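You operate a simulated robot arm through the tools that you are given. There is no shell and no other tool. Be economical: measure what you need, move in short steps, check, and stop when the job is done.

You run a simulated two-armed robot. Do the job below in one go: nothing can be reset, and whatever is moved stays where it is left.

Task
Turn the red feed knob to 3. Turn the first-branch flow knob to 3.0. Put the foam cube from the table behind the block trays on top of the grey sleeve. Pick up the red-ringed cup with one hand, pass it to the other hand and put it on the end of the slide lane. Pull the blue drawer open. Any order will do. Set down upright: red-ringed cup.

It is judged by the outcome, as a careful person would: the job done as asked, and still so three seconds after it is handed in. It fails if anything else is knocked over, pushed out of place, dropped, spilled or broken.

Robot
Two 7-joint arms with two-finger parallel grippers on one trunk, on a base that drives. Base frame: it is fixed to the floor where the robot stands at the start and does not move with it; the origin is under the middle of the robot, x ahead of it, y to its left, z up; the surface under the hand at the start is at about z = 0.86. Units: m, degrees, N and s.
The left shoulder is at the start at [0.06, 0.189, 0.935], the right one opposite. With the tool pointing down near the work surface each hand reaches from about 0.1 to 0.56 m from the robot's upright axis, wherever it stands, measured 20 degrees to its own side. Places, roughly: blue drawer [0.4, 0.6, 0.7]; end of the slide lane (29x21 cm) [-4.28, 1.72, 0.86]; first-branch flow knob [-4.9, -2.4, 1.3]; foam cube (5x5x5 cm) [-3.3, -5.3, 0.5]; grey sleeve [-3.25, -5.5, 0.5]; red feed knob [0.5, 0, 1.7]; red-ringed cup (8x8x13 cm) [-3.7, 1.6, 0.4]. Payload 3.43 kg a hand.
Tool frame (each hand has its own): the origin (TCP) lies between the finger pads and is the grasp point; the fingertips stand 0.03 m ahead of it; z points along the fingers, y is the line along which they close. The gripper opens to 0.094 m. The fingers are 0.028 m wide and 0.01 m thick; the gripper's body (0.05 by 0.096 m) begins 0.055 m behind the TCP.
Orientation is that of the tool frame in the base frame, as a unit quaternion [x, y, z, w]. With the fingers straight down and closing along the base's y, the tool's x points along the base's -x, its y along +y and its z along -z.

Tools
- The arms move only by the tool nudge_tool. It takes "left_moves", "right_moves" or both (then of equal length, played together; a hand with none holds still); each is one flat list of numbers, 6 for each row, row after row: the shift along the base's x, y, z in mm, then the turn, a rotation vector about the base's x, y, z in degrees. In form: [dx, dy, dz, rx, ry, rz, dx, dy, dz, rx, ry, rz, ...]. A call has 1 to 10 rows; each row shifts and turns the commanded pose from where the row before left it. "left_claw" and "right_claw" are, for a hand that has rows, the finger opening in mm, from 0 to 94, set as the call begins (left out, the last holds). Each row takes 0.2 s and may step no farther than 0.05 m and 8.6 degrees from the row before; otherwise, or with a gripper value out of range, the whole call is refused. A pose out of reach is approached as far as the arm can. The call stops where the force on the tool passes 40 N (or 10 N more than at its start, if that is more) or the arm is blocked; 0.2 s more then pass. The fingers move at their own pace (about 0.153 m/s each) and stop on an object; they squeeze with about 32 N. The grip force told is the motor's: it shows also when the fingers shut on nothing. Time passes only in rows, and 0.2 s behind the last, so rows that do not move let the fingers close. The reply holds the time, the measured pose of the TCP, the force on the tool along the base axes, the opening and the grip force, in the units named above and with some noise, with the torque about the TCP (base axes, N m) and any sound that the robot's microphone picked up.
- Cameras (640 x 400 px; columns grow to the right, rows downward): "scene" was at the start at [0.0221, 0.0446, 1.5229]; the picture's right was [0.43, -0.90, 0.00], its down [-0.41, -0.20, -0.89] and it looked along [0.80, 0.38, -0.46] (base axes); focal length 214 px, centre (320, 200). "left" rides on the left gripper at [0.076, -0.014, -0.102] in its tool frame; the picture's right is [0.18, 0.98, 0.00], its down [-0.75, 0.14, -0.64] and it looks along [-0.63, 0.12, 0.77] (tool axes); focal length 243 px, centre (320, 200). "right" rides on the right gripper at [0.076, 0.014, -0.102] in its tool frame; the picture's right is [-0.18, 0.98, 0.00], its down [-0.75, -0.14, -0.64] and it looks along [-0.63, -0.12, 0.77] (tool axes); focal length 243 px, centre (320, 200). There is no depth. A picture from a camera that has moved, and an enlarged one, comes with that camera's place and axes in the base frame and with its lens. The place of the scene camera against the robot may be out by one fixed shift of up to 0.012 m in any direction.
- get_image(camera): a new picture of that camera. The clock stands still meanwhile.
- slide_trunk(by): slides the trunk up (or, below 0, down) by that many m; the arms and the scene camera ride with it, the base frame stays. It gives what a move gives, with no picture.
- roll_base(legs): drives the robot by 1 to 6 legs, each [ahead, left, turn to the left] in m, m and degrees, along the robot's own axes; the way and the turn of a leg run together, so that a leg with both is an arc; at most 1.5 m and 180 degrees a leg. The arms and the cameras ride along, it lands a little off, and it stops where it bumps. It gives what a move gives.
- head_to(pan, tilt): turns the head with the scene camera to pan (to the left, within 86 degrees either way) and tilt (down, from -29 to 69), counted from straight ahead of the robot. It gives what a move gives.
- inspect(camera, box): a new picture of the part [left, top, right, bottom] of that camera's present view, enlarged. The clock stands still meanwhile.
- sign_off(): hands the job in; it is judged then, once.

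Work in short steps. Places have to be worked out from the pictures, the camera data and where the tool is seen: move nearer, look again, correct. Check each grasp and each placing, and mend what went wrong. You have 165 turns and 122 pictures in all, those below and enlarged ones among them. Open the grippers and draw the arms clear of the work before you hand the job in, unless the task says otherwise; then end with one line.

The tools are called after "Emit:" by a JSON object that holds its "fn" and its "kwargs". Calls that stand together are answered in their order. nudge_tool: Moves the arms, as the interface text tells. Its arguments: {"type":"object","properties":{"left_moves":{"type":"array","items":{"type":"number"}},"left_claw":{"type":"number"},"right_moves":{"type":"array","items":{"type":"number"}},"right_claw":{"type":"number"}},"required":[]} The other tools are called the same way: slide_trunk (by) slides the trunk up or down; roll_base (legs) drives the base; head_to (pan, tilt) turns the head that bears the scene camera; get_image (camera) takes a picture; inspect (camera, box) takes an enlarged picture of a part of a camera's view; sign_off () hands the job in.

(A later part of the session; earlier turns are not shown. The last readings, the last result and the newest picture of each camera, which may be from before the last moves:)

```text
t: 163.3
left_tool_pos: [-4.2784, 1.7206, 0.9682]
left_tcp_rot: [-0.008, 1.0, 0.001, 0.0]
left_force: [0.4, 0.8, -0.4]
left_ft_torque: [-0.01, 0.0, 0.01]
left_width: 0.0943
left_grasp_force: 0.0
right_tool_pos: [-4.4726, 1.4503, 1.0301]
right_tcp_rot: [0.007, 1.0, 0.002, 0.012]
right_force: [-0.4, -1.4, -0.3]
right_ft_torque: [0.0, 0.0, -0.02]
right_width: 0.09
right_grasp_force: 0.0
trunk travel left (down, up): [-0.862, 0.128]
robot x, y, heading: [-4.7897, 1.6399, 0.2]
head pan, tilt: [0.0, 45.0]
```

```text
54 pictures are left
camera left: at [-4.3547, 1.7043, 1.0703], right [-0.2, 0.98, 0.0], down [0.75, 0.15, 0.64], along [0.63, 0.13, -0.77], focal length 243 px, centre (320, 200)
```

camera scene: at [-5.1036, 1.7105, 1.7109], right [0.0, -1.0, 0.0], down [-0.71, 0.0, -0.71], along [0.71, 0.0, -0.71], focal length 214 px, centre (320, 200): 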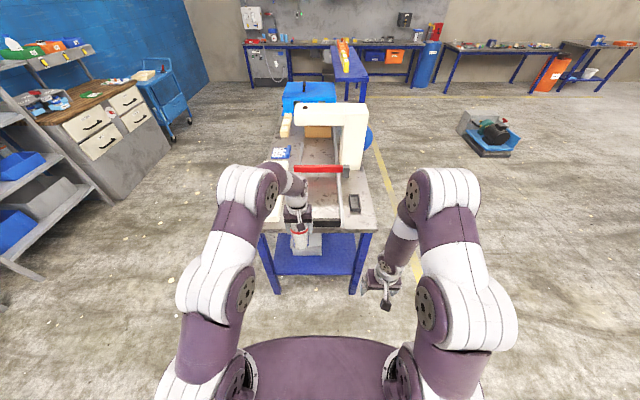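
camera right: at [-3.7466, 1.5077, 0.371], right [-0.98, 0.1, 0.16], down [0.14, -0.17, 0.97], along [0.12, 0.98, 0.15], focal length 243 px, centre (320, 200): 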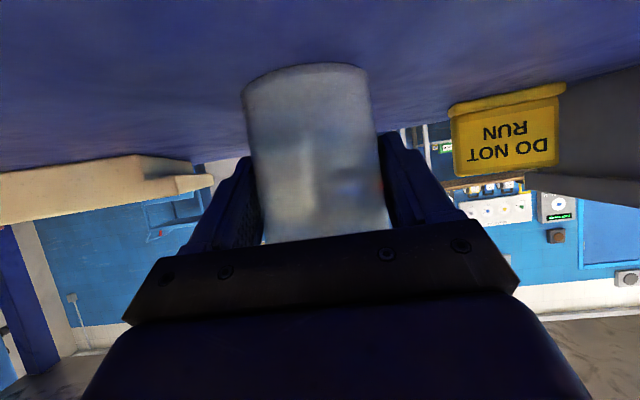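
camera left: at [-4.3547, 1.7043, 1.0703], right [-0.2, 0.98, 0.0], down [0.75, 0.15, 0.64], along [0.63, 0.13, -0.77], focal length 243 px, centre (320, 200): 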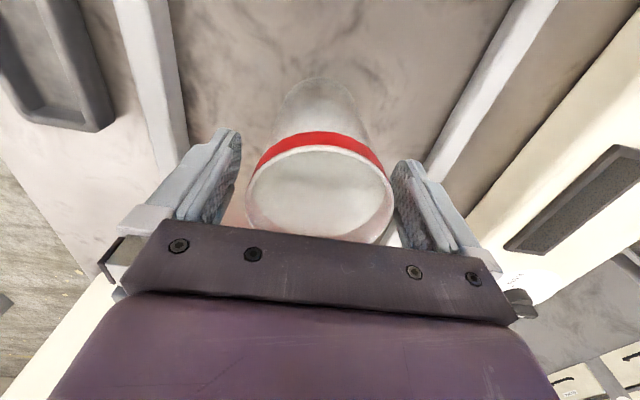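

Fingers clear on both sides. I rise straight up, then look.

Emit:
{"fn": "nudge_tool", "kwargs": {"left_moves": [0, 0, 12, 0, 0, 0, 0, 0, 15, 0, 0, 0, 0, 0, 20, 0, 0, 0, 0, 0, 20, 0, 0, 0, 0, 0, 20, 0, 0, 0, 0, 0, 20, 0, 0, 0]}}

Emit:
{"fn": "slide_trunk", "kwargs": {"by": 0.1}}

Emit:
{"fn": "roll_base", "kwargs": {"legs": [[-0.6, 0, 0]]}}

Emit:
{"fn": "inspect", "kwargs": {"camera": "scene", "box": [230, 120, 410, 240]}}

```text
t: 164.7
left_tool_pos: [-4.2785, 1.7202, 1.0747]
left_tcp_rot: [-0.008, 1.0, 0.001, 0.001]
left_force: [-0.8, -0.9, -0.2]
left_ft_torque: [0.0, -0.01, -0.01]
left_width: 0.0941
left_grasp_force: 0.1
right_tool_pos: [-4.4751, 1.4498, 1.0308]
right_tcp_rot: [0.007, 1.0, 0.001, 0.012]
right_force: [0.1, -0.4, -0.3]
right_ft_torque: [0.02, -0.03, 0.03]
right_width: 0.0898
right_grasp_force: 0.0
trunk travel left (down, up): [-0.862, 0.128]
robot x, y, heading: [-4.7862, 1.6443, 0.3]
head pan, tilt: [0.0, 45.0]
```

```text
t: 166.0
left_tool_pos: [-4.2786, 1.7193, 1.1736]
left_tcp_rot: [-0.008, 1.0, 0.001, -0.001]
left_force: [-0.5, 0.6, 0.2]
left_ft_torque: [0.03, -0.03, 0.01]
left_width: 0.0941
left_grasp_force: 0.0
right_tool_pos: [-4.4739, 1.4497, 1.1305]
right_tcp_rot: [0.007, 1.0, 0.001, 0.012]
right_force: [0.2, 0.3, 0.3]
right_ft_torque: [0.01, 0.02, -0.01]
right_width: 0.09
right_grasp_force: 0.1
trunk travel left (down, up): [-0.962, 0.028]
robot x, y, heading: [-4.7894, 1.6398, 0.2]
head pan, tilt: [0.0, 45.0]
```

```text
t: 169.4
left_tool_pos: [-4.8826, 1.7194, 1.1734]
left_tcp_rot: [-0.011, 1.0, 0.001, 0.0]
left_force: [0.1, -0.1, -0.7]
left_ft_torque: [0.01, 0.01, 0.0]
left_width: 0.094
left_grasp_force: 0.0
right_tool_pos: [-5.077, 1.4477, 1.1296]
right_tcp_rot: [0.005, 1.0, 0.002, 0.012]
right_force: [0.4, -0.7, -0.3]
right_ft_torque: [0.0, 0.03, -0.01]
right_width: 0.09
right_grasp_force: 0.1
trunk travel left (down, up): [-0.962, 0.028]
robot x, y, heading: [-5.3925, 1.6394, 0.5]
head pan, tilt: [0.0, 45.0]
```

```text
3.33 times, centred on (320, 180) of scene
camera zoom: at [-5.3724, 1.6432, 1.8508], right [0.01, -1.0, 0.0], down [-0.71, -0.01, -0.71], along [0.71, 0.01, -0.71], focal length 715 px, centre (320, 267)
```

zoom: 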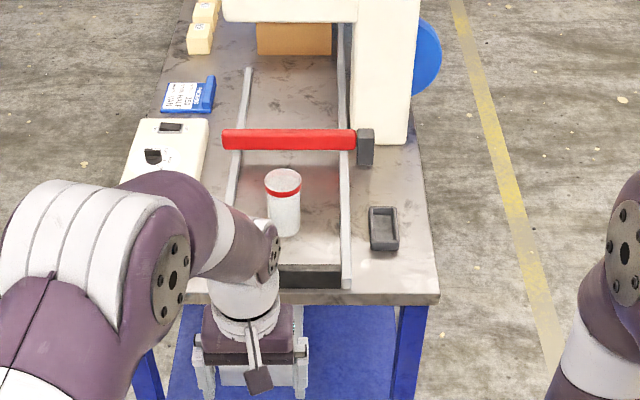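

The cup stands upright in the lane end. Next I turn to face −y and look toward the flow knob.

Emit:
{"fn": "roll_base", "kwargs": {"legs": [[0, 0, -90]]}}

Emit:
{"fn": "slide_trunk", "kwargs": {"by": -0.3}}

Emit:
{"fn": "head_to", "kwargs": {"pan": 0, "tilt": 15}}

Emit:
{"fn": "get_image", "kwargs": {"camera": "scene"}}

```text
t: 173.5
left_tool_pos: [-5.294, 1.1304, 1.1741]
left_tcp_rot: [0.684, 0.729, 0.0, 0.001]
left_force: [-0.1, -0.4, -0.1]
left_ft_torque: [0.0, 0.0, -0.01]
left_width: 0.0942
left_grasp_force: 0.1
right_tool_pos: [-5.572, 1.3128, 1.1301]
right_tcp_rot: [0.696, 0.718, -0.008, 0.01]
right_force: [0.3, 0.4, 0.5]
right_ft_torque: [0.01, 0.03, 0.05]
right_width: 0.0899
right_grasp_force: 0.1
trunk travel left (down, up): [-0.962, 0.028]
robot x, y, heading: [-5.3949, 1.6369, -87.0]
head pan, tilt: [0.0, 45.0]
```

```text
t: 176.5
left_tool_pos: [-5.2932, 1.1294, 0.8733]
left_tcp_rot: [0.685, 0.729, 0.001, 0.001]
left_force: [0.2, -0.2, 0.4]
left_ft_torque: [-0.04, 0.02, 0.0]
left_width: 0.094
left_grasp_force: 0.0
right_tool_pos: [-5.5724, 1.3126, 0.8294]
right_tcp_rot: [0.696, 0.718, -0.007, 0.011]
right_force: [0.3, -0.2, 0.1]
right_ft_torque: [-0.01, -0.01, -0.03]
right_width: 0.0902
right_grasp_force: 0.1
trunk travel left (down, up): [-0.662, 0.328]
robot x, y, heading: [-5.391, 1.6396, -87.2]
head pan, tilt: [0.0, 45.0]
```

```text
t: 177.5
left_tool_pos: [-5.2939, 1.1313, 0.8738]
left_tcp_rot: [0.685, 0.729, 0.001, 0.0]
left_force: [-0.1, 0.3, -0.7]
left_ft_torque: [0.03, -0.01, -0.03]
left_width: 0.094
left_grasp_force: 0.1
right_tool_pos: [-5.5732, 1.3126, 0.8294]
right_tcp_rot: [0.696, 0.718, -0.007, 0.01]
right_force: [0.6, -1.0, -0.8]
right_ft_torque: [0.03, 0.03, 0.01]
right_width: 0.09
right_grasp_force: 0.0
trunk travel left (down, up): [-0.662, 0.328]
robot x, y, heading: [-5.3935, 1.637, -87.3]
head pan, tilt: [0.0, 15.0]
```

```text
52 pictures are left
camera scene: at [-5.394, 1.6095, 1.5976], right [-1.0, -0.05, 0.0], down [-0.01, 0.26, -0.97], along [0.05, -0.96, -0.26], focal length 214 px, centre (320, 200)
```

scene: 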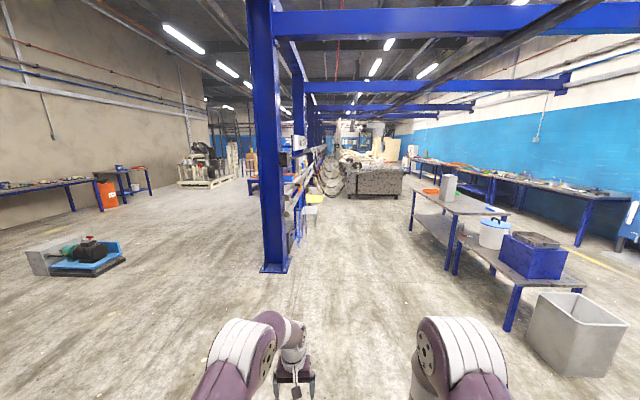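

The pillar stands at about [-4.65, -0.9] with panels behind it along −y; the aisle at x≈-5.6 is free. I drive along it and turn to face +x.

Emit:
{"fn": "roll_base", "kwargs": {"legs": [[1.4, -0.2, -2.7], [1.4, -0.1, 0], [1.1, 0, 0], [0, 0, 90]]}}

Emit:
{"fn": "get_image", "kwargs": {"camera": "scene"}}

```text
t: 200.1
left_tool_pos: [-5.0576, -2.1776, 0.8743]
left_tcp_rot: [-0.014, 1.0, 0.001, 0.001]
left_force: [-0.6, 0.2, 0.3]
left_ft_torque: [-0.06, 0.01, -0.01]
left_width: 0.094
left_grasp_force: 0.0
right_tool_pos: [-5.2506, -2.4499, 0.83]
right_tcp_rot: [0.001, 1.0, 0.002, 0.012]
right_force: [0.0, -0.5, 0.5]
right_ft_torque: [-0.01, 0.01, 0.02]
right_width: 0.0899
right_grasp_force: 0.0
trunk travel left (down, up): [-0.662, 0.328]
robot x, y, heading: [-5.5706, -2.2619, 1.0]
head pan, tilt: [0.0, 15.0]
```

```text
51 pictures are left
camera scene: at [-5.535, -2.2556, 1.5977], right [0.01, -1.0, 0.0], down [-0.26, 0.0, -0.97], along [0.97, 0.01, -0.26], focal length 214 px, centre (320, 200)
```

scene: 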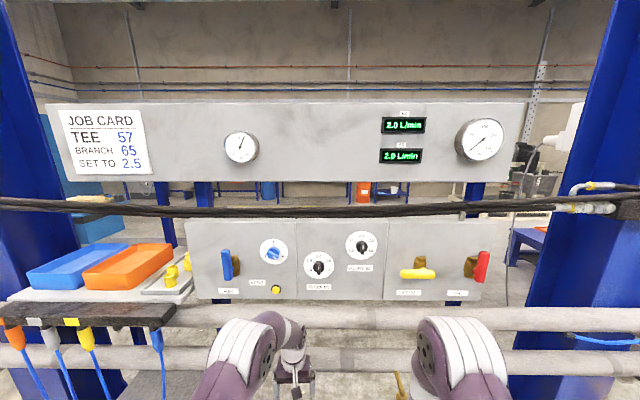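

The flow panel faces me. I enlarge the knobs and displays.

Emit:
{"fn": "inspect", "kwargs": {"camera": "scene", "box": [190, 215, 390, 305]}}

Emit:
{"fn": "inspect", "kwargs": {"camera": "scene", "box": [360, 100, 500, 190]}}

```text
3.20 times, centred on (290, 260) of scene
camera zoom: at [-5.535, -2.2556, 1.5977], right [0.01, -1.0, 0.0], down [-0.26, 0.0, -0.97], along [0.97, 0.01, -0.26], focal length 686 px, centre (416, 8)
```

zoom: 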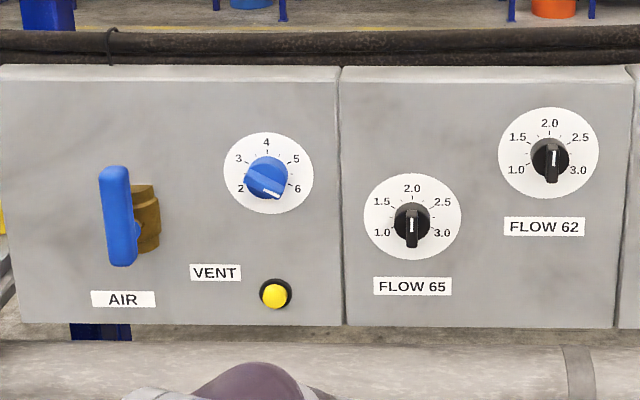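

```text
4.44 times, centred on (430, 145) of scene
camera zoom: at [-5.535, -2.2556, 1.5977], right [0.01, -1.0, 0.0], down [-0.26, 0.0, -0.97], along [0.97, 0.01, -0.26], focal length 953 px, centre (-169, 444)
```

zoom: 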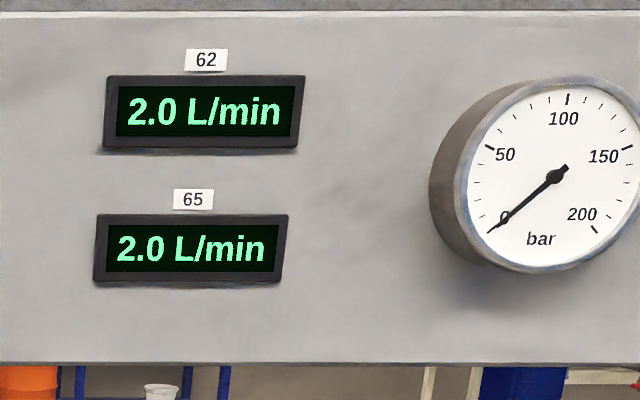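

Two flow knobs: 65 at y≈-2.24 and 62 at y≈-2.38; the stated place (-2.4, 1.3) fits 62. I check the piping for which is the first branch.

Emit:
{"fn": "head_to", "kwargs": {"pan": 0, "tilt": 45}}

Emit:
{"fn": "get_image", "kwargs": {"camera": "scene"}}

Emit:
{"fn": "head_to", "kwargs": {"pan": 40, "tilt": 30}}

Emit:
{"fn": "get_image", "kwargs": {"camera": "scene"}}

```text
t: 201.1
left_tool_pos: [-5.0585, -2.1759, 0.8732]
left_tcp_rot: [-0.015, 1.0, 0.002, 0.001]
left_force: [-0.1, 1.1, 0.1]
left_ft_torque: [0.0, -0.01, -0.01]
left_width: 0.0938
left_grasp_force: 0.1
right_tool_pos: [-5.2492, -2.4496, 0.8303]
right_tcp_rot: [0.001, 1.0, 0.002, 0.012]
right_force: [0.5, 0.0, -0.4]
right_ft_torque: [-0.03, 0.0, 0.02]
right_width: 0.0901
right_grasp_force: 0.0
trunk travel left (down, up): [-0.662, 0.328]
robot x, y, heading: [-5.5687, -2.2622, 0.8]
head pan, tilt: [0.0, 45.0]
```

```text
48 pictures are left
camera scene: at [-5.5471, -2.2558, 1.5509], right [0.01, -1.0, 0.0], down [-0.71, -0.01, -0.71], along [0.71, 0.01, -0.71], focal length 214 px, centre (320, 200)
```

scene: 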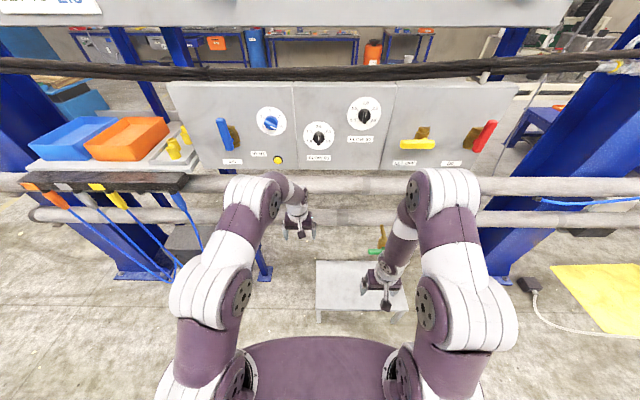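

```text
t: 202.1
left_tool_pos: [-5.0574, -2.178, 0.8739]
left_tcp_rot: [-0.015, 1.0, 0.001, 0.001]
left_force: [0.6, -0.3, 0.3]
left_ft_torque: [0.0, -0.04, 0.01]
left_width: 0.094
left_grasp_force: 0.0
right_tool_pos: [-5.2499, -2.4492, 0.8301]
right_tcp_rot: [0.001, 1.0, 0.002, 0.013]
right_force: [1.2, -0.2, 0.2]
right_ft_torque: [0.02, 0.02, 0.01]
right_width: 0.0898
right_grasp_force: 0.2
trunk travel left (down, up): [-0.662, 0.328]
robot x, y, heading: [-5.5701, -2.2631, 0.8]
head pan, tilt: [40.0, 30.0]
```

```text
47 pictures are left
camera scene: at [-5.5599, -2.1979, 1.5735], right [0.65, -0.76, 0.0], down [-0.38, -0.33, -0.87], along [0.66, 0.57, -0.5], focal length 214 px, centre (320, 200)
```

scene: 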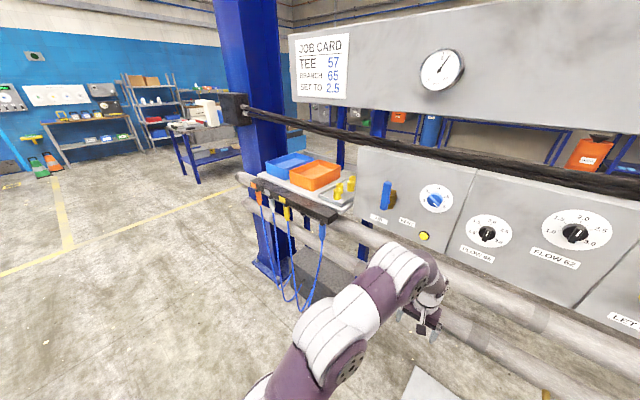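

Valve labels on the right may show the inlet side; I enlarge them.

Emit:
{"fn": "head_to", "kwargs": {"pan": -15, "tilt": 25}}

Emit:
{"fn": "inspect", "kwargs": {"camera": "scene", "box": [180, 160, 480, 330]}}

```text
t: 203.4
left_tool_pos: [-5.0563, -2.1775, 0.8732]
left_tcp_rot: [-0.015, 1.0, 0.002, 0.0]
left_force: [-0.1, -0.3, -0.6]
left_ft_torque: [0.01, 0.0, 0.0]
left_width: 0.0937
left_grasp_force: 0.1
right_tool_pos: [-5.2488, -2.449, 0.8307]
right_tcp_rot: [0.002, 1.0, 0.002, 0.012]
right_force: [-0.2, 0.2, 0.0]
right_ft_torque: [-0.01, -0.01, 0.02]
right_width: 0.0898
right_grasp_force: 0.1
trunk travel left (down, up): [-0.662, 0.328]
robot x, y, heading: [-5.5702, -2.264, 1.0]
head pan, tilt: [-15.0, 25.0]
```

```text
2.13 times, centred on (330, 245) of scene
camera zoom: at [-5.539, -2.2795, 1.5815], right [-0.24, -0.97, 0.0], down [-0.41, 0.1, -0.91], along [0.88, -0.22, -0.42], focal length 458 px, centre (299, 104)
```

zoom: 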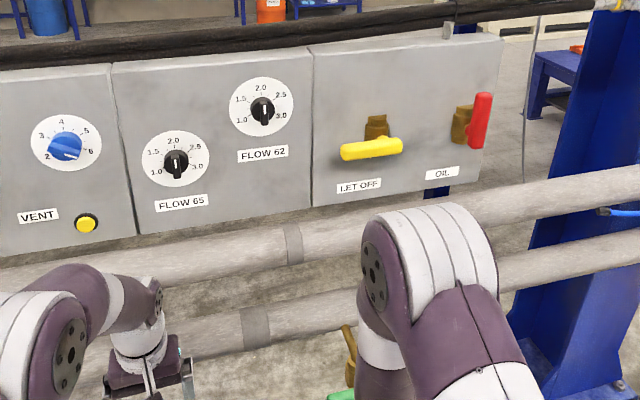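

Location fits knob 62. I spend a look to the right and left along the pipes for tee tags to confirm.

Emit:
{"fn": "head_to", "kwargs": {"pan": -55, "tilt": 15}}

Emit:
{"fn": "get_image", "kwargs": {"camera": "scene"}}

Emit:
{"fn": "head_to", "kwargs": {"pan": 0, "tilt": -20}}

Emit:
{"fn": "get_image", "kwargs": {"camera": "scene"}}

```text
t: 204.4
left_tool_pos: [-5.0572, -2.1771, 0.8727]
left_tcp_rot: [-0.015, 1.0, 0.001, 0.001]
left_force: [0.7, -0.2, -0.4]
left_ft_torque: [0.0, -0.02, 0.05]
left_width: 0.0941
left_grasp_force: 0.0
right_tool_pos: [-5.2506, -2.4497, 0.8303]
right_tcp_rot: [0.002, 1.0, 0.002, 0.013]
right_force: [-0.2, -0.4, -0.2]
right_ft_torque: [0.02, 0.0, 0.01]
right_width: 0.09
right_grasp_force: 0.1
trunk travel left (down, up): [-0.662, 0.328]
robot x, y, heading: [-5.5692, -2.261, 0.8]
head pan, tilt: [-55.0, 15.0]
```

```text
45 pictures are left
camera scene: at [-5.5736, -2.3327, 1.5977], right [-0.81, -0.59, 0.0], down [-0.15, 0.21, -0.97], along [0.57, -0.78, -0.26], focal length 214 px, centre (320, 200)
```

scene: 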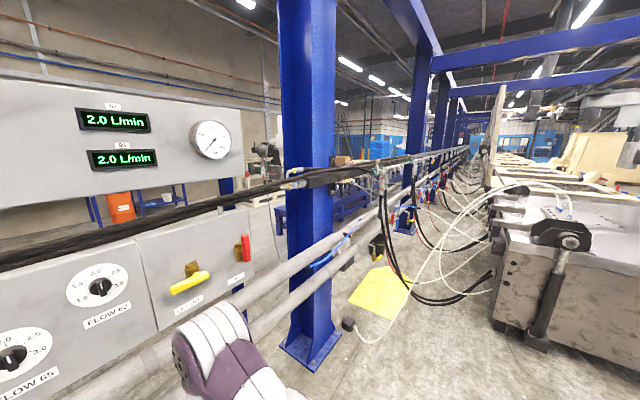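

```text
t: 205.7
left_tool_pos: [-5.0567, -2.1769, 0.8733]
left_tcp_rot: [-0.015, 1.0, 0.001, 0.001]
left_force: [0.6, 0.0, -1.2]
left_ft_torque: [0.0, 0.01, 0.03]
left_width: 0.0939
left_grasp_force: 0.1
right_tool_pos: [-5.2493, -2.4493, 0.83]
right_tcp_rot: [0.002, 1.0, 0.002, 0.013]
right_force: [1.0, -0.1, -0.1]
right_ft_torque: [0.01, 0.0, 0.0]
right_width: 0.0901
right_grasp_force: 0.1
trunk travel left (down, up): [-0.662, 0.328]
robot x, y, heading: [-5.5665, -2.26, 0.8]
head pan, tilt: [0.0, -20.0]
```

```text
44 pictures are left
camera scene: at [-5.5523, -2.256, 1.6511], right [0.01, -1.0, 0.0], down [0.34, 0.0, -0.94], along [0.94, 0.01, 0.34], focal length 214 px, centre (320, 200)
```

scene: 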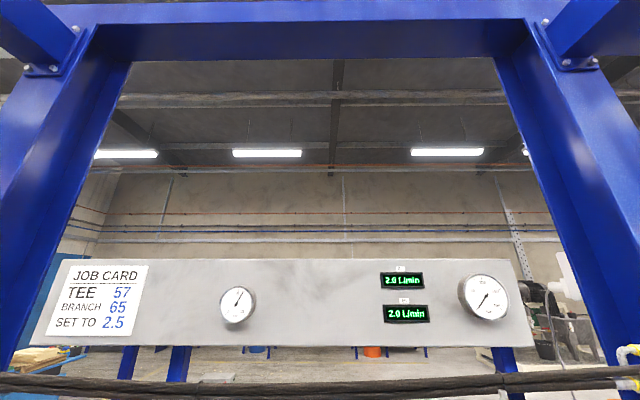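

Nothing contradicts; I take knob 62. I zoom on its dial to get the tick angles.

Emit:
{"fn": "head_to", "kwargs": {"pan": -10, "tilt": 25}}

Emit:
{"fn": "inspect", "kwargs": {"camera": "scene", "box": [285, 185, 365, 235]}}

```text
t: 206.8
left_tool_pos: [-5.0571, -2.1771, 0.8745]
left_tcp_rot: [-0.015, 1.0, 0.001, 0.002]
left_force: [0.1, -0.1, -0.1]
left_ft_torque: [-0.01, 0.0, 0.0]
left_width: 0.0941
left_grasp_force: 0.2
right_tool_pos: [-5.2494, -2.4506, 0.8307]
right_tcp_rot: [0.001, 1.0, 0.002, 0.012]
right_force: [0.3, 0.5, 0.4]
right_ft_torque: [0.01, 0.02, 0.0]
right_width: 0.09
right_grasp_force: 0.1
trunk travel left (down, up): [-0.662, 0.328]
robot x, y, heading: [-5.5683, -2.2593, 0.8]
head pan, tilt: [-10.0, 25.0]
```

```text
8.00 times, centred on (325, 210) of scene
camera zoom: at [-5.5374, -2.2717, 1.5815], right [-0.16, -0.99, 0.0], down [-0.42, 0.07, -0.91], along [0.9, -0.14, -0.42], focal length 1716 px, centre (280, 120)
```

zoom: 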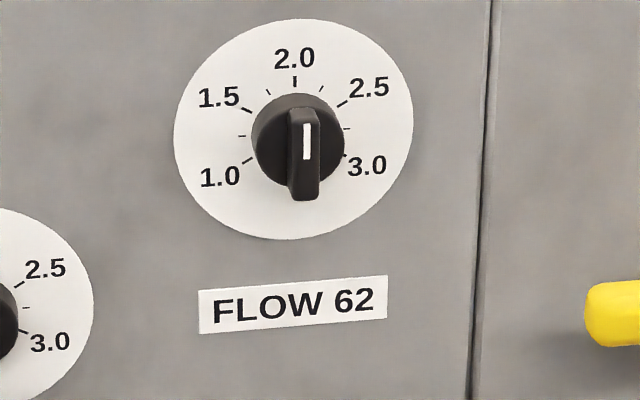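

Ticks are 60° per 0.5, so 3.0 is 120° clockwise from 2.0. I back the base off 0.1 m and raise and pitch the right hand.

Emit:
{"fn": "roll_base", "kwargs": {"legs": [[-0.1, 0, 0]]}}

Emit:
{"fn": "nudge_tool", "kwargs": {"right_moves": [15, 5, 35, 0, -8.6, 0, 15, 5, 35, 0, -8.6, 0, 15, 5, 35, 0, -8.6, 0, 15, 5, 35, 0, -8.6, 0, 15, 5, 35, 0, -8.6, 0, 15, 5, 35, 0, -8.6, 0, 15, 5, 35, 0, -8.6, 0, 15, 5, 35, 0, -8.6, 0, 15, 5, 35, 0, -8.6, 0, 15, 5, 35, 0, -8.6, 0], "right_claw": 70}}

Emit:
{"fn": "nudge_tool", "kwargs": {"right_moves": [10, 4, 30, 0, -2.5, 0, 10, 4, 30, 0, -2.5, 0, 0, 0, 20, 0, 0, 0, 0, 0, 0, 0, 0, 0]}}

Emit:
{"fn": "get_image", "kwargs": {"camera": "right"}}

```text
t: 208.0
left_tool_pos: [-5.1574, -2.1791, 0.8753]
left_tcp_rot: [-0.015, 1.0, 0.002, 0.001]
left_force: [-0.7, 0.2, 0.1]
left_ft_torque: [0.03, 0.0, -0.03]
left_width: 0.0939
left_grasp_force: 0.0
right_tool_pos: [-5.3492, -2.4516, 0.831]
right_tcp_rot: [0.001, 1.0, 0.001, 0.013]
right_force: [-0.2, 0.0, 0.7]
right_ft_torque: [-0.01, -0.02, -0.02]
right_width: 0.0899
right_grasp_force: 0.0
trunk travel left (down, up): [-0.662, 0.328]
robot x, y, heading: [-5.6704, -2.2637, 0.6]
head pan, tilt: [-10.0, 25.0]
```

```text
t: 210.2
left_tool_pos: [-5.156, -2.177, 0.874]
left_tcp_rot: [-0.016, 1.0, 0.001, 0.0]
left_force: [0.3, -0.1, -0.1]
left_ft_torque: [0.02, 0.0, 0.0]
left_width: 0.0941
left_grasp_force: 0.1
right_tool_pos: [-5.2177, -2.4163, 1.1445]
right_tcp_rot: [0.012, 0.778, -0.014, 0.628]
right_force: [0.1, 0.7, -0.5]
right_ft_torque: [0.0, -0.04, 0.0]
right_width: 0.0702
right_grasp_force: 0.1
right hand out of reach, approached as far as the arm can: row 3, 4
trunk travel left (down, up): [-0.662, 0.328]
robot x, y, heading: [-5.6672, -2.2673, 0.6]
head pan, tilt: [-10.0, 25.0]
```

```text
t: 211.2
left_tool_pos: [-5.1568, -2.1779, 0.8733]
left_tcp_rot: [-0.015, 1.0, 0.001, 0.001]
left_force: [0.3, 0.6, -0.2]
left_ft_torque: [-0.04, 0.01, -0.04]
left_width: 0.094
left_grasp_force: 0.1
right_tool_pos: [-5.1976, -2.4064, 1.2237]
right_tcp_rot: [0.013, 0.75, -0.014, 0.661]
right_force: [0.5, -0.1, -0.5]
right_ft_torque: [0.0, -0.03, 0.02]
right_width: 0.0702
right_grasp_force: 0.1
trunk travel left (down, up): [-0.662, 0.328]
robot x, y, heading: [-5.6657, -2.2618, 0.9]
head pan, tilt: [-10.0, 25.0]
```

```text
42 pictures are left
camera right: at [-5.3082, -2.388, 1.1602], right [0.06, 0.98, 0.18], down [-0.55, -0.12, 0.83], along [0.83, -0.15, 0.53], focal length 243 px, centre (320, 200)
```

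right: 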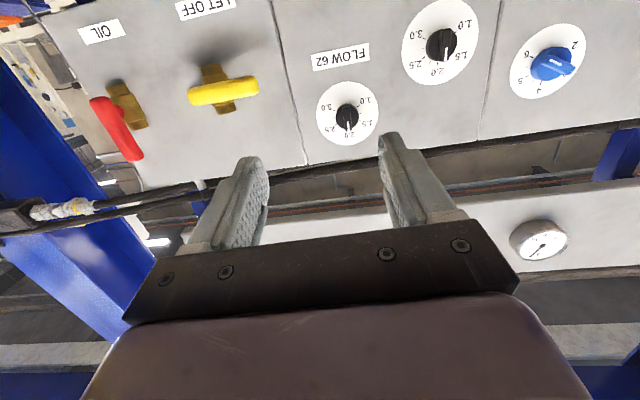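

Dial 62 triangulates to [-4.874, -2.385, 1.267]. I straighten the hand, line it up at x −5.10, and preroll −15°.

Emit:
{"fn": "nudge_tool", "kwargs": {"right_moves": [25, 5, 11, 0, -3.6, 1.1, 25, 5, 11, 0, -3.6, 1.1, 25, 6, 11, -5, 0, 0, 20, 5, 10, -5, 0, 0, 0, 0, 0, -5, 0, 0, 0, 0, 0, 0, 0, 0], "right_claw": 60}}

Emit:
{"fn": "get_image", "kwargs": {"camera": "right"}}

```text
t: 212.6
left_tool_pos: [-5.1553, -2.1777, 0.8727]
left_tcp_rot: [-0.014, 1.0, 0.001, 0.0]
left_force: [-0.4, -0.6, -0.3]
left_ft_torque: [0.01, 0.0, 0.01]
left_width: 0.0937
left_grasp_force: 0.1
right_tool_pos: [-5.1008, -2.384, 1.2672]
right_tcp_rot: [-0.094, 0.701, -0.093, 0.7]
right_force: [-0.3, 0.5, 0.2]
right_ft_torque: [0.0, -0.01, 0.02]
right_width: 0.0599
right_grasp_force: 0.1
trunk travel left (down, up): [-0.662, 0.328]
robot x, y, heading: [-5.6668, -2.2585, 0.9]
head pan, tilt: [-10.0, 25.0]
```

```text
41 pictures are left
camera right: at [-5.2039, -2.3904, 1.1911], right [0.0, 1.0, -0.08], down [-0.64, 0.06, 0.76], along [0.77, 0.05, 0.64], focal length 243 px, centre (320, 200)
```

right: 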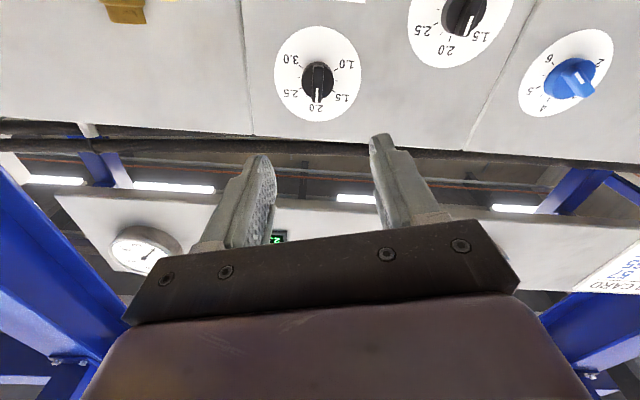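

Aligned within 3 mm. Before driving ahead I pull the left hand back 0.18 m to keep clear of the pipes.

Emit:
{"fn": "nudge_tool", "kwargs": {"left_moves": [-30, 10, 0, 0, 0, 0, -30, 10, 0, 0, 0, 0, -30, 10, 0, 0, 0, 0, -30, 10, 0, 0, 0, 0, -30, 10, 0, 0, 0, 0, -30, 10, 0, 0, 0, 0], "right_moves": [0, -3, 0, 0, 0, 0, 0, 0, 0, 0, 0, 0, 0, 0, 0, 0, 0, 0, 0, 0, 0, 0, 0, 0, 0, 0, 0, 0, 0, 0, 0, 0, 0, 0, 0, 0]}}

Emit:
{"fn": "roll_base", "kwargs": {"legs": [[0.13, 0, 0]]}}

Emit:
{"fn": "get_image", "kwargs": {"camera": "right"}}

```text
t: 214.0
left_tool_pos: [-5.3372, -2.1189, 0.8743]
left_tcp_rot: [-0.014, 1.0, 0.001, 0.001]
left_force: [-0.7, -0.5, 0.3]
left_ft_torque: [0.0, -0.01, 0.02]
left_width: 0.0939
left_grasp_force: 0.1
right_tool_pos: [-5.1012, -2.3875, 1.2687]
right_tcp_rot: [-0.092, 0.701, -0.094, 0.701]
right_force: [-0.9, 0.2, -0.2]
right_ft_torque: [-0.01, -0.01, 0.03]
right_width: 0.0597
right_grasp_force: 0.1
trunk travel left (down, up): [-0.662, 0.328]
robot x, y, heading: [-5.6676, -2.2645, 0.8]
head pan, tilt: [-10.0, 25.0]
```

```text
t: 215.3
left_tool_pos: [-5.2043, -2.1165, 0.873]
left_tcp_rot: [-0.017, 1.0, 0.002, 0.0]
left_force: [0.0, -0.1, 0.7]
left_ft_torque: [0.01, 0.02, 0.0]
left_width: 0.0941
left_grasp_force: 0.1
right_tool_pos: [-4.969, -2.3835, 1.2671]
right_tcp_rot: [-0.094, 0.701, -0.091, 0.701]
right_force: [0.0, 0.2, -0.1]
right_ft_torque: [0.01, -0.03, 0.0]
right_width: 0.0598
right_grasp_force: 0.1
trunk travel left (down, up): [-0.662, 0.328]
robot x, y, heading: [-5.536, -2.2636, 0.8]
head pan, tilt: [-10.0, 25.0]
```

```text
40 pictures are left
camera right: at [-5.0712, -2.3901, 1.1913], right [0.0, 1.0, -0.08], down [-0.64, 0.06, 0.76], along [0.77, 0.05, 0.64], focal length 243 px, centre (320, 200)
```

right: 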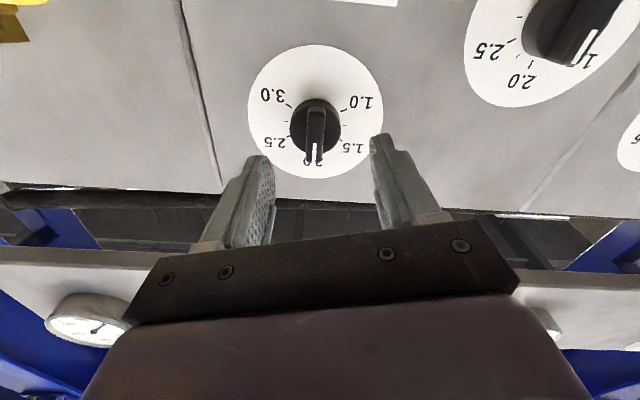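

Dial confirmed at [-4.871, -2.388, 1.265]. I advance by arm 55 mm and close.

Emit:
{"fn": "nudge_tool", "kwargs": {"right_moves": [20, -4, -2, 0, 0, 0, 20, 0, 0, 0, 0, 0, 15, 0, 0, 0, 0, 0, 0, 0, 0, 0, 0, 0]}}

Emit:
{"fn": "nudge_tool", "kwargs": {"right_moves": [0, 0, 0, 0, 0, 0, 0, 0, 0, 0, 0, 0], "right_claw": 0}}

Emit:
{"fn": "inspect", "kwargs": {"camera": "right", "box": [220, 60, 420, 240]}}

```text
t: 216.3
left_tool_pos: [-5.2067, -2.1162, 0.8747]
left_tcp_rot: [-0.017, 1.0, 0.001, 0.002]
left_force: [-0.1, 1.0, -0.2]
left_ft_torque: [-0.02, -0.01, 0.03]
left_width: 0.0938
left_grasp_force: 0.1
right_tool_pos: [-4.9189, -2.3877, 1.2702]
right_tcp_rot: [-0.094, 0.699, -0.092, 0.703]
right_force: [-14.1, -0.5, 3.9]
right_ft_torque: [-0.05, 0.09, -0.14]
right_width: 0.06
right_grasp_force: 0.0
trunk travel left (down, up): [-0.662, 0.328]
robot x, y, heading: [-5.5348, -2.2612, 1.0]
head pan, tilt: [-10.0, 25.0]
```

```text
t: 216.9
left_tool_pos: [-5.2073, -2.115, 0.8746]
left_tcp_rot: [-0.017, 1.0, 0.0, 0.003]
left_force: [0.2, -0.1, 0.2]
left_ft_torque: [0.01, -0.02, 0.01]
left_width: 0.0941
left_grasp_force: 0.0
right_tool_pos: [-4.9182, -2.3861, 1.2677]
right_tcp_rot: [-0.096, 0.7, -0.093, 0.701]
right_force: [-18.7, 7.7, -3.3]
right_ft_torque: [0.0, 0.15, -0.05]
right_width: 0.0368
right_grasp_force: 44.8
trunk travel left (down, up): [-0.662, 0.328]
robot x, y, heading: [-5.5362, -2.258, 1.2]
head pan, tilt: [-10.0, 25.0]
```

```text
2.22 times, centred on (320, 150) of right
camera zoom: at [-5.0215, -2.393, 1.1921], right [0.0, 1.0, -0.08], down [-0.64, 0.06, 0.76], along [0.77, 0.05, 0.64], focal length 539 px, centre (320, 311)
```

zoom: 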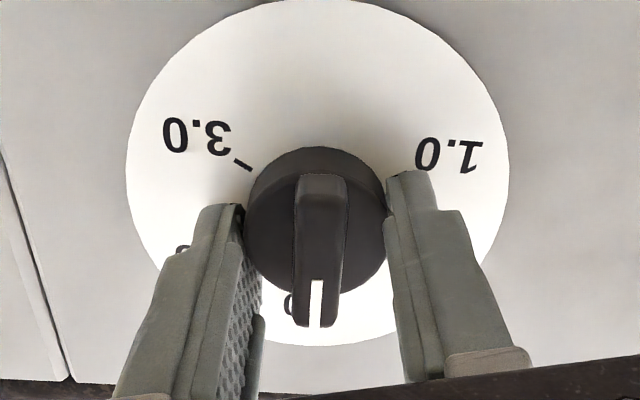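

The tips press on the plate a little (−18 N). I open, back off 8 mm, and regrip.

Emit:
{"fn": "nudge_tool", "kwargs": {"right_moves": [-6, 0, -2, 0, 0, 0, -6, 0, 0, 0, 0, 0], "right_claw": 60}}

Emit:
{"fn": "nudge_tool", "kwargs": {"right_moves": [0, 0, 0, 0, 0, 0, 0, 0, 0, 0, 0, 0], "right_claw": 0}}

Emit:
{"fn": "nudge_tool", "kwargs": {"right_moves": [0, 0, 0, 8, 0, 0, 0, 0, 0, 8, 0, 0, 0, 0, 0, 8, 0, 0, 0, 0, 0, 8, 0, 0, 0, 0, 0, 8, 0, 0]}}

Emit:
{"fn": "inspect", "kwargs": {"camera": "right", "box": [220, 60, 420, 240]}}

```text
t: 217.5
left_tool_pos: [-5.2055, -2.1159, 0.873]
left_tcp_rot: [-0.017, 1.0, 0.001, 0.001]
left_force: [-0.7, 0.3, -0.7]
left_ft_torque: [0.01, -0.02, -0.02]
left_width: 0.0941
left_grasp_force: 0.1
right_tool_pos: [-4.9256, -2.3888, 1.2656]
right_tcp_rot: [-0.094, 0.7, -0.093, 0.701]
right_force: [-0.9, 0.1, 0.3]
right_ft_torque: [-0.01, 0.02, 0.01]
right_width: 0.0603
right_grasp_force: 0.1
trunk travel left (down, up): [-0.662, 0.328]
robot x, y, heading: [-5.5324, -2.262, 1.0]
head pan, tilt: [-10.0, 25.0]
```

```text
t: 218.1
left_tool_pos: [-5.2049, -2.1155, 0.8739]
left_tcp_rot: [-0.017, 1.0, 0.001, 0.001]
left_force: [-0.9, 0.9, 0.0]
left_ft_torque: [-0.04, 0.02, 0.01]
left_width: 0.0941
left_grasp_force: 0.0
right_tool_pos: [-4.9241, -2.3879, 1.2647]
right_tcp_rot: [-0.093, 0.701, -0.093, 0.701]
right_force: [-1.5, 2.9, -1.2]
right_ft_torque: [-0.01, -0.46, 0.36]
right_width: 0.0368
right_grasp_force: 45.0
trunk travel left (down, up): [-0.662, 0.328]
robot x, y, heading: [-5.5334, -2.2589, 1.2]
head pan, tilt: [-10.0, 25.0]
```

```text
t: 219.3
left_tool_pos: [-5.2074, -2.1197, 0.8755]
left_tcp_rot: [-0.015, 1.0, 0.002, 0.002]
left_force: [0.1, 0.4, -0.1]
left_ft_torque: [-0.02, -0.01, 0.02]
left_width: 0.0941
left_grasp_force: 0.0
right_tool_pos: [-4.9253, -2.3867, 1.2657]
right_tcp_rot: [0.154, 0.695, 0.139, 0.688]
right_force: [-21.9, -19.6, -4.1]
right_ft_torque: [0.04, -0.04, -0.48]
right_width: 0.037
right_grasp_force: 44.9
right hand out of reach, approached as far as the arm can: row 5
trunk travel left (down, up): [-0.662, 0.328]
robot x, y, heading: [-5.5391, -2.2607, 0.7]
head pan, tilt: [-10.0, 25.0]
stopped in row 5 (right hand): the force on the tool passed its limit at 52 N (the readings are from after the stop); the commanded pose is now the measured one
```

```text
2.22 times, centred on (320, 150) of right
camera zoom: at [-5.0275, -2.3407, 1.2036], right [0.02, 0.82, 0.57], down [-0.64, -0.42, 0.64], along [0.77, -0.38, 0.52], focal length 539 px, centre (320, 311)
```

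zoom: 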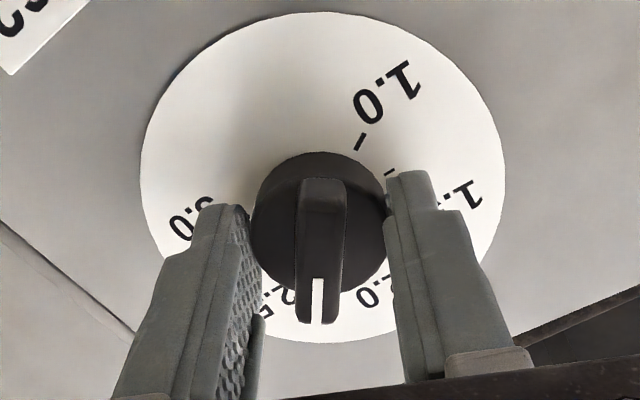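

The knob follows (now about 40°). The wrist is at a limit here, so I take another bite: release, back off, roll back ~70°.

Emit:
{"fn": "nudge_tool", "kwargs": {"right_moves": [0, 0, 0, 0, 0, 0, -15, 0, 0, 0, 0, 0, -15, 0, 0, 0, 0, 0, 0, 0, 0, -8.6, 0, 0, 0, 0, 0, -8.6, 0, 0, 0, 0, 0, -8.6, 0, 0, 0, 0, 0, -8.6, 0, 0, 0, 0, 0, -8.6, 0, 0, 0, 0, 0, -8.6, 0, 0, 0, 0, 0, -8.6, 0, 0], "right_claw": 60}}

Emit:
{"fn": "get_image", "kwargs": {"camera": "right"}}

```text
t: 221.5
left_tool_pos: [-5.2049, -2.1183, 0.8734]
left_tcp_rot: [-0.016, 1.0, 0.001, 0.001]
left_force: [1.0, 0.0, -0.9]
left_ft_torque: [0.01, -0.04, 0.0]
left_width: 0.094
left_grasp_force: 0.1
right_tool_pos: [-4.9454, -2.3711, 1.2693]
right_tcp_rot: [-0.216, 0.673, -0.23, 0.669]
right_force: [-0.9, 0.5, 0.0]
right_ft_torque: [-0.01, 0.02, 0.01]
right_width: 0.0603
right_grasp_force: 0.0
right hand out of reach, approached as far as the arm can: row 2, 3
trunk travel left (down, up): [-0.662, 0.328]
robot x, y, heading: [-5.5377, -2.2627, 0.9]
head pan, tilt: [-10.0, 25.0]
```

```text
37 pictures are left
camera right: at [-5.0487, -2.4033, 1.2], right [0.02, 0.9, -0.44], down [-0.64, 0.35, 0.69], along [0.77, 0.27, 0.58], focal length 243 px, centre (320, 200)
```

right: 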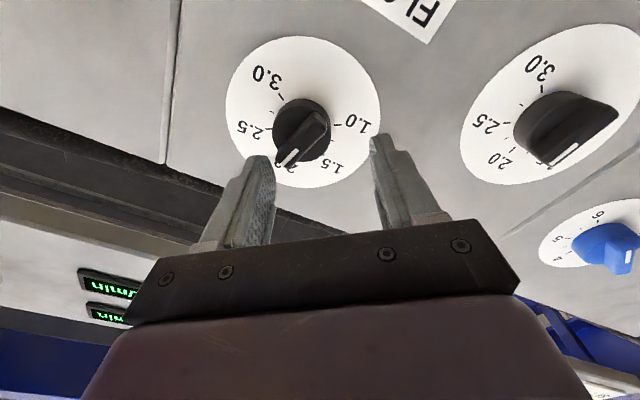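

Roll is −36°. I recentre (y −16 mm), roll back 24° more, advance and grip.

Emit:
{"fn": "nudge_tool", "kwargs": {"right_moves": [0, -8, -2, -8, 0, 0, 0, -8, -2, -8, 0, 0, 0, 0, 0, -8, 0, 0, 11, 0, 0, 0, 0, 0, 11, 0, 0, 0, 0, 0, 0, 0, 0, 0, 0, 0]}}

Emit:
{"fn": "nudge_tool", "kwargs": {"right_moves": [0, 0, 0, 0, 0, 0, 0, 0, 0, 0, 0, 0], "right_claw": 0}}

Emit:
{"fn": "inspect", "kwargs": {"camera": "right", "box": [220, 60, 420, 240]}}

```text
t: 222.9
left_tool_pos: [-5.2052, -2.1172, 0.8744]
left_tcp_rot: [-0.016, 1.0, 0.001, 0.002]
left_force: [0.1, 0.0, -0.5]
left_ft_torque: [0.02, -0.07, 0.03]
left_width: 0.0937
left_grasp_force: 0.0
right_tool_pos: [-4.9249, -2.3874, 1.2632]
right_tcp_rot: [-0.349, 0.611, -0.364, 0.61]
right_force: [1.1, 0.2, -0.1]
right_ft_torque: [0.02, -0.01, 0.0]
right_width: 0.0597
right_grasp_force: 0.0
trunk travel left (down, up): [-0.662, 0.328]
robot x, y, heading: [-5.5356, -2.2581, 0.9]
head pan, tilt: [-10.0, 25.0]
```

```text
t: 223.5
left_tool_pos: [-5.2039, -2.1175, 0.874]
left_tcp_rot: [-0.016, 1.0, 0.001, 0.0]
left_force: [-0.6, 0.9, -0.3]
left_ft_torque: [-0.01, 0.01, -0.02]
left_width: 0.0942
left_grasp_force: 0.0
right_tool_pos: [-4.9243, -2.389, 1.2635]
right_tcp_rot: [-0.348, 0.61, -0.365, 0.611]
right_force: [3.9, -1.6, 7.6]
right_ft_torque: [0.0, 0.57, 0.14]
right_width: 0.0395
right_grasp_force: 44.8
trunk travel left (down, up): [-0.662, 0.328]
robot x, y, heading: [-5.5357, -2.2627, 0.5]
head pan, tilt: [-10.0, 25.0]
```

```text
2.22 times, centred on (320, 150) of right
camera zoom: at [-5.0277, -2.4457, 1.2141], right [0.02, 0.64, -0.77], down [-0.64, 0.6, 0.49], along [0.77, 0.48, 0.42], focal length 539 px, centre (320, 311)
```

zoom: 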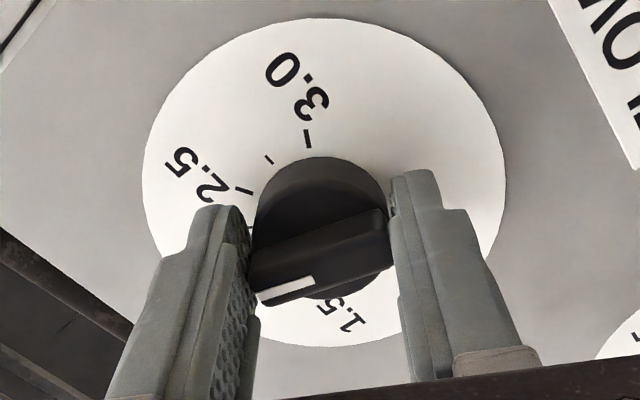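

Gripped. I turn 72° clockwise, then read the dial and display.

Emit:
{"fn": "nudge_tool", "kwargs": {"right_moves": [0, 0, 0, 8, 0, 0, 0, 0, 0, 8, 0, 0, 0, 0, 0, 8, 0, 0, 0, 0, 0, 8, 0, 0, 0, 0, 0, 8, 0, 0, 0, 0, 0, 8, 0, 0, 0, 0, 0, 8, 0, 0, 0, 0, 0, 8, 0, 0, 0, 0, 0, 8, 0, 0]}}

Emit:
{"fn": "head_to", "kwargs": {"pan": -10, "tilt": 10}}

Emit:
{"fn": "get_image", "kwargs": {"camera": "scene"}}

Emit:
{"fn": "inspect", "kwargs": {"camera": "right", "box": [220, 60, 420, 240]}}

```text
t: 225.5
left_tool_pos: [-5.2052, -2.1166, 0.8721]
left_tcp_rot: [-0.015, 1.0, 0.0, 0.001]
left_force: [0.2, 0.2, 0.8]
left_ft_torque: [0.0, -0.01, -0.04]
left_width: 0.0939
left_grasp_force: 0.1
right_tool_pos: [-4.9248, -2.3865, 1.2633]
right_tcp_rot: [0.076, 0.709, 0.065, 0.698]
right_force: [-6.9, 5.3, -3.9]
right_ft_torque: [-0.04, -0.93, 0.59]
right_width: 0.0396
right_grasp_force: 45.0
trunk travel left (down, up): [-0.662, 0.328]
robot x, y, heading: [-5.5313, -2.2594, 1.2]
head pan, tilt: [-10.0, 25.0]
```

```text
t: 226.2
left_tool_pos: [-5.2053, -2.1172, 0.8736]
left_tcp_rot: [-0.015, 1.0, 0.0, 0.001]
left_force: [0.1, 0.3, 0.1]
left_ft_torque: [0.01, 0.0, -0.01]
left_width: 0.0942
left_grasp_force: 0.0
right_tool_pos: [-4.9254, -2.3867, 1.2639]
right_tcp_rot: [0.074, 0.709, 0.065, 0.698]
right_force: [-10.3, 7.6, -7.8]
right_ft_torque: [-0.02, 0.36, 0.87]
right_width: 0.0395
right_grasp_force: 45.0
trunk travel left (down, up): [-0.662, 0.328]
robot x, y, heading: [-5.5366, -2.2578, 1.1]
head pan, tilt: [-10.0, 10.0]
```

```text
35 pictures are left
camera scene: at [-5.5054, -2.2694, 1.6057], right [-0.16, -0.99, 0.0], down [-0.17, 0.03, -0.98], along [0.97, -0.16, -0.17], focal length 214 px, centre (320, 200)
```

scene: 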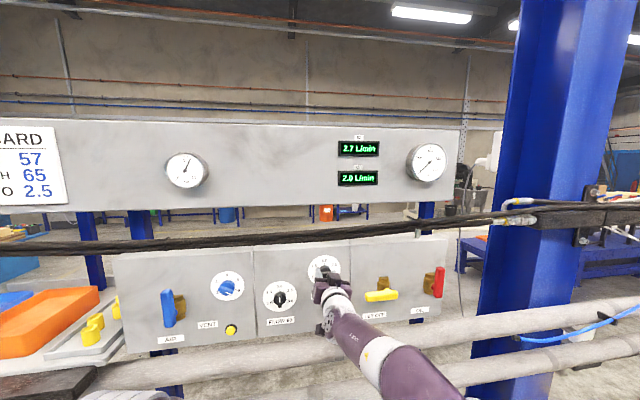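

```text
2.22 times, centred on (320, 150) of right
camera zoom: at [-5.028, -2.3563, 1.1946], right [0.02, 0.93, 0.37], down [-0.63, -0.28, 0.72], along [0.77, -0.25, 0.58], focal length 539 px, centre (320, 311)
```

zoom: 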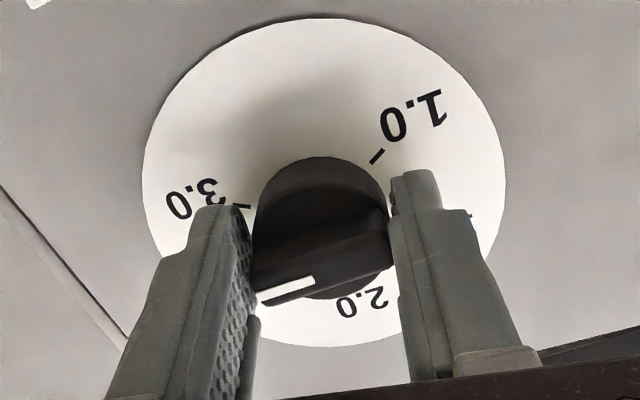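

Display 62 reads about 2.7. I turn 11° more here, then take another bite.

Emit:
{"fn": "nudge_tool", "kwargs": {"right_moves": [0, 0, 0, 6, 0, 0, 0, 0, 0, 5, 0, 0]}}

Emit:
{"fn": "nudge_tool", "kwargs": {"right_moves": [0, 0, 0, 0, 0, 0, 0, 0, 0, 0, 0, 0, -15, 0, 0, 0, 0, 0, 0, 0, 0, -8.5, 0, 0, 0, 0, 0, -8.5, 0, 0, 0, 0, 0, -8.5, 0, 0, 0, 0, 0, -8.5, 0, 0, 0, 0, 0, -8.5, 0, 0, 0, 0, 0, -8.5, 0, 0, 0, 0, 0, 0, 0, 0], "right_claw": 60}}

Emit:
{"fn": "inspect", "kwargs": {"camera": "scene", "box": [320, 125, 400, 195]}}

```text
t: 226.8
left_tool_pos: [-5.2051, -2.1173, 0.8746]
left_tcp_rot: [-0.015, 1.0, 0.001, 0.002]
left_force: [0.7, 0.8, -0.1]
left_ft_torque: [-0.03, 0.0, 0.01]
left_width: 0.0941
left_grasp_force: 0.1
right_tool_pos: [-4.9231, -2.387, 1.2638]
right_tcp_rot: [0.145, 0.7, 0.13, 0.687]
right_force: [-19.0, 1.4, -19.6]
right_ft_torque: [0.02, -0.58, 0.59]
right_width: 0.0395
right_grasp_force: 45.3
trunk travel left (down, up): [-0.662, 0.328]
robot x, y, heading: [-5.5374, -2.2593, 0.9]
head pan, tilt: [-10.0, 10.0]
```

```text
t: 229.1
left_tool_pos: [-5.2055, -2.1168, 0.8727]
left_tcp_rot: [-0.016, 1.0, 0.001, 0.001]
left_force: [0.3, 0.7, -0.8]
left_ft_torque: [0.0, -0.01, 0.01]
left_width: 0.0942
left_grasp_force: 0.1
right_tool_pos: [-4.933, -2.3806, 1.2681]
right_tcp_rot: [-0.169, 0.687, -0.182, 0.683]
right_force: [-0.4, -0.3, -0.4]
right_ft_torque: [0.01, -0.01, -0.03]
right_width: 0.06
right_grasp_force: 0.0
right hand out of reach, approached as far as the arm can: row 3
trunk travel left (down, up): [-0.662, 0.328]
robot x, y, heading: [-5.5335, -2.2593, 1.0]
head pan, tilt: [-10.0, 10.0]
```

```text
5.71 times, centred on (360, 160) of scene
camera zoom: at [-5.504, -2.2713, 1.6058], right [-0.16, -0.99, 0.0], down [-0.17, 0.03, -0.98], along [0.97, -0.16, -0.17], focal length 1226 px, centre (91, 429)
```

zoom: 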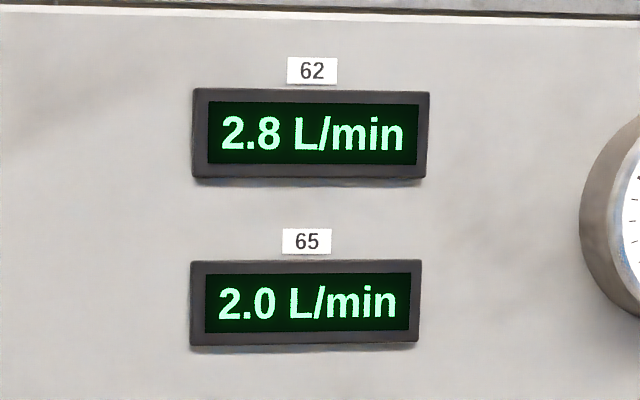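

Reads 2.8. I recentre, regrip, turn 20° and check the dial.

Emit:
{"fn": "nudge_tool", "kwargs": {"right_moves": [0, -7, -4, 0, 0, 0, 9, 0, 0, 0, 0, 0, 0, 0, 0, 0, 0, 0]}}

Emit:
{"fn": "nudge_tool", "kwargs": {"right_moves": [0, 0, 0, 0, 0, 0, 0, 0, 0, 0, 0, 0], "right_claw": 0}}

Emit:
{"fn": "nudge_tool", "kwargs": {"right_moves": [0, 0, 0, 7, 0, 0, 0, 0, 0, 7, 0, 0, 0, 0, 0, 6, 0, 0, 0, 0, 0, 0, 0, 0]}}

Emit:
{"fn": "inspect", "kwargs": {"camera": "right", "box": [220, 60, 420, 240]}}

Emit:
{"fn": "inspect", "kwargs": {"camera": "scene", "box": [320, 125, 400, 195]}}

```text
t: 229.8
left_tool_pos: [-5.2048, -2.1164, 0.8736]
left_tcp_rot: [-0.016, 1.0, 0.001, 0.001]
left_force: [0.8, 0.5, 0.8]
left_ft_torque: [0.0, -0.02, -0.01]
left_width: 0.0943
left_grasp_force: 0.0
right_tool_pos: [-4.9239, -2.3876, 1.2643]
right_tcp_rot: [-0.168, 0.687, -0.182, 0.683]
right_force: [-0.5, 0.5, 0.0]
right_ft_torque: [-0.02, 0.0, 0.0]
right_width: 0.0599
right_grasp_force: 0.0
trunk travel left (down, up): [-0.662, 0.328]
robot x, y, heading: [-5.5336, -2.2636, 0.9]
head pan, tilt: [-10.0, 10.0]
```

```text
t: 230.4
left_tool_pos: [-5.2035, -2.1165, 0.8734]
left_tcp_rot: [-0.016, 1.0, 0.0, 0.001]
left_force: [0.0, -0.4, 0.2]
left_ft_torque: [-0.02, 0.03, -0.05]
left_width: 0.094
left_grasp_force: 0.0
right_tool_pos: [-4.9246, -2.387, 1.2647]
right_tcp_rot: [-0.169, 0.688, -0.181, 0.682]
right_force: [-0.7, -0.5, -0.8]
right_ft_torque: [0.01, 0.06, 0.64]
right_width: 0.0377
right_grasp_force: 45.1
trunk travel left (down, up): [-0.662, 0.328]
robot x, y, heading: [-5.5369, -2.2609, 0.9]
head pan, tilt: [-10.0, 10.0]
```

```text
t: 231.4
left_tool_pos: [-5.2042, -2.1164, 0.8748]
left_tcp_rot: [-0.015, 1.0, 0.001, 0.001]
left_force: [0.2, 0.2, 0.1]
left_ft_torque: [-0.01, 0.01, -0.01]
left_width: 0.094
left_grasp_force: 0.1
right_tool_pos: [-4.9243, -2.3862, 1.2635]
right_tcp_rot: [-0.046, 0.709, -0.059, 0.701]
right_force: [0.3, 2.6, -1.8]
right_ft_torque: [0.0, 0.06, 0.76]
right_width: 0.0377
right_grasp_force: 45.1
trunk travel left (down, up): [-0.662, 0.328]
robot x, y, heading: [-5.5356, -2.2619, 1.1]
head pan, tilt: [-10.0, 10.0]
```

```text
2.22 times, centred on (320, 150) of right
camera zoom: at [-5.0286, -2.3821, 1.1891], right [0.02, 1.0, 0.04], down [-0.63, -0.02, 0.77], along [0.77, -0.04, 0.63], focal length 539 px, centre (320, 311)
```

zoom: 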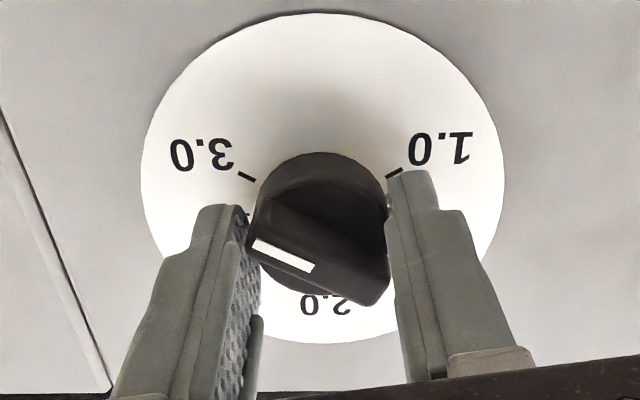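

```text
5.71 times, centred on (360, 160) of scene
camera zoom: at [-5.5036, -2.2708, 1.6058], right [-0.16, -0.99, 0.0], down [-0.17, 0.03, -0.98], along [0.97, -0.16, -0.17], focal length 1226 px, centre (91, 429)
```

zoom: 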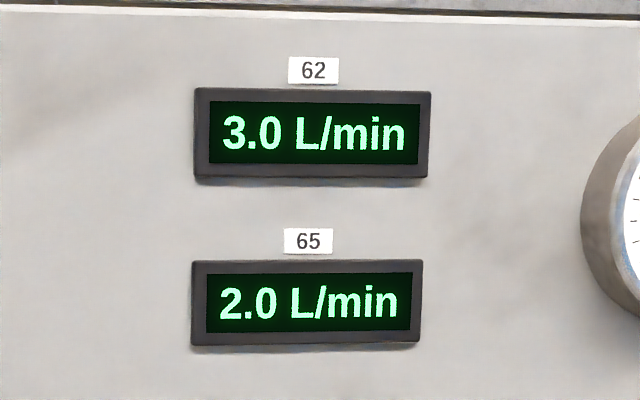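

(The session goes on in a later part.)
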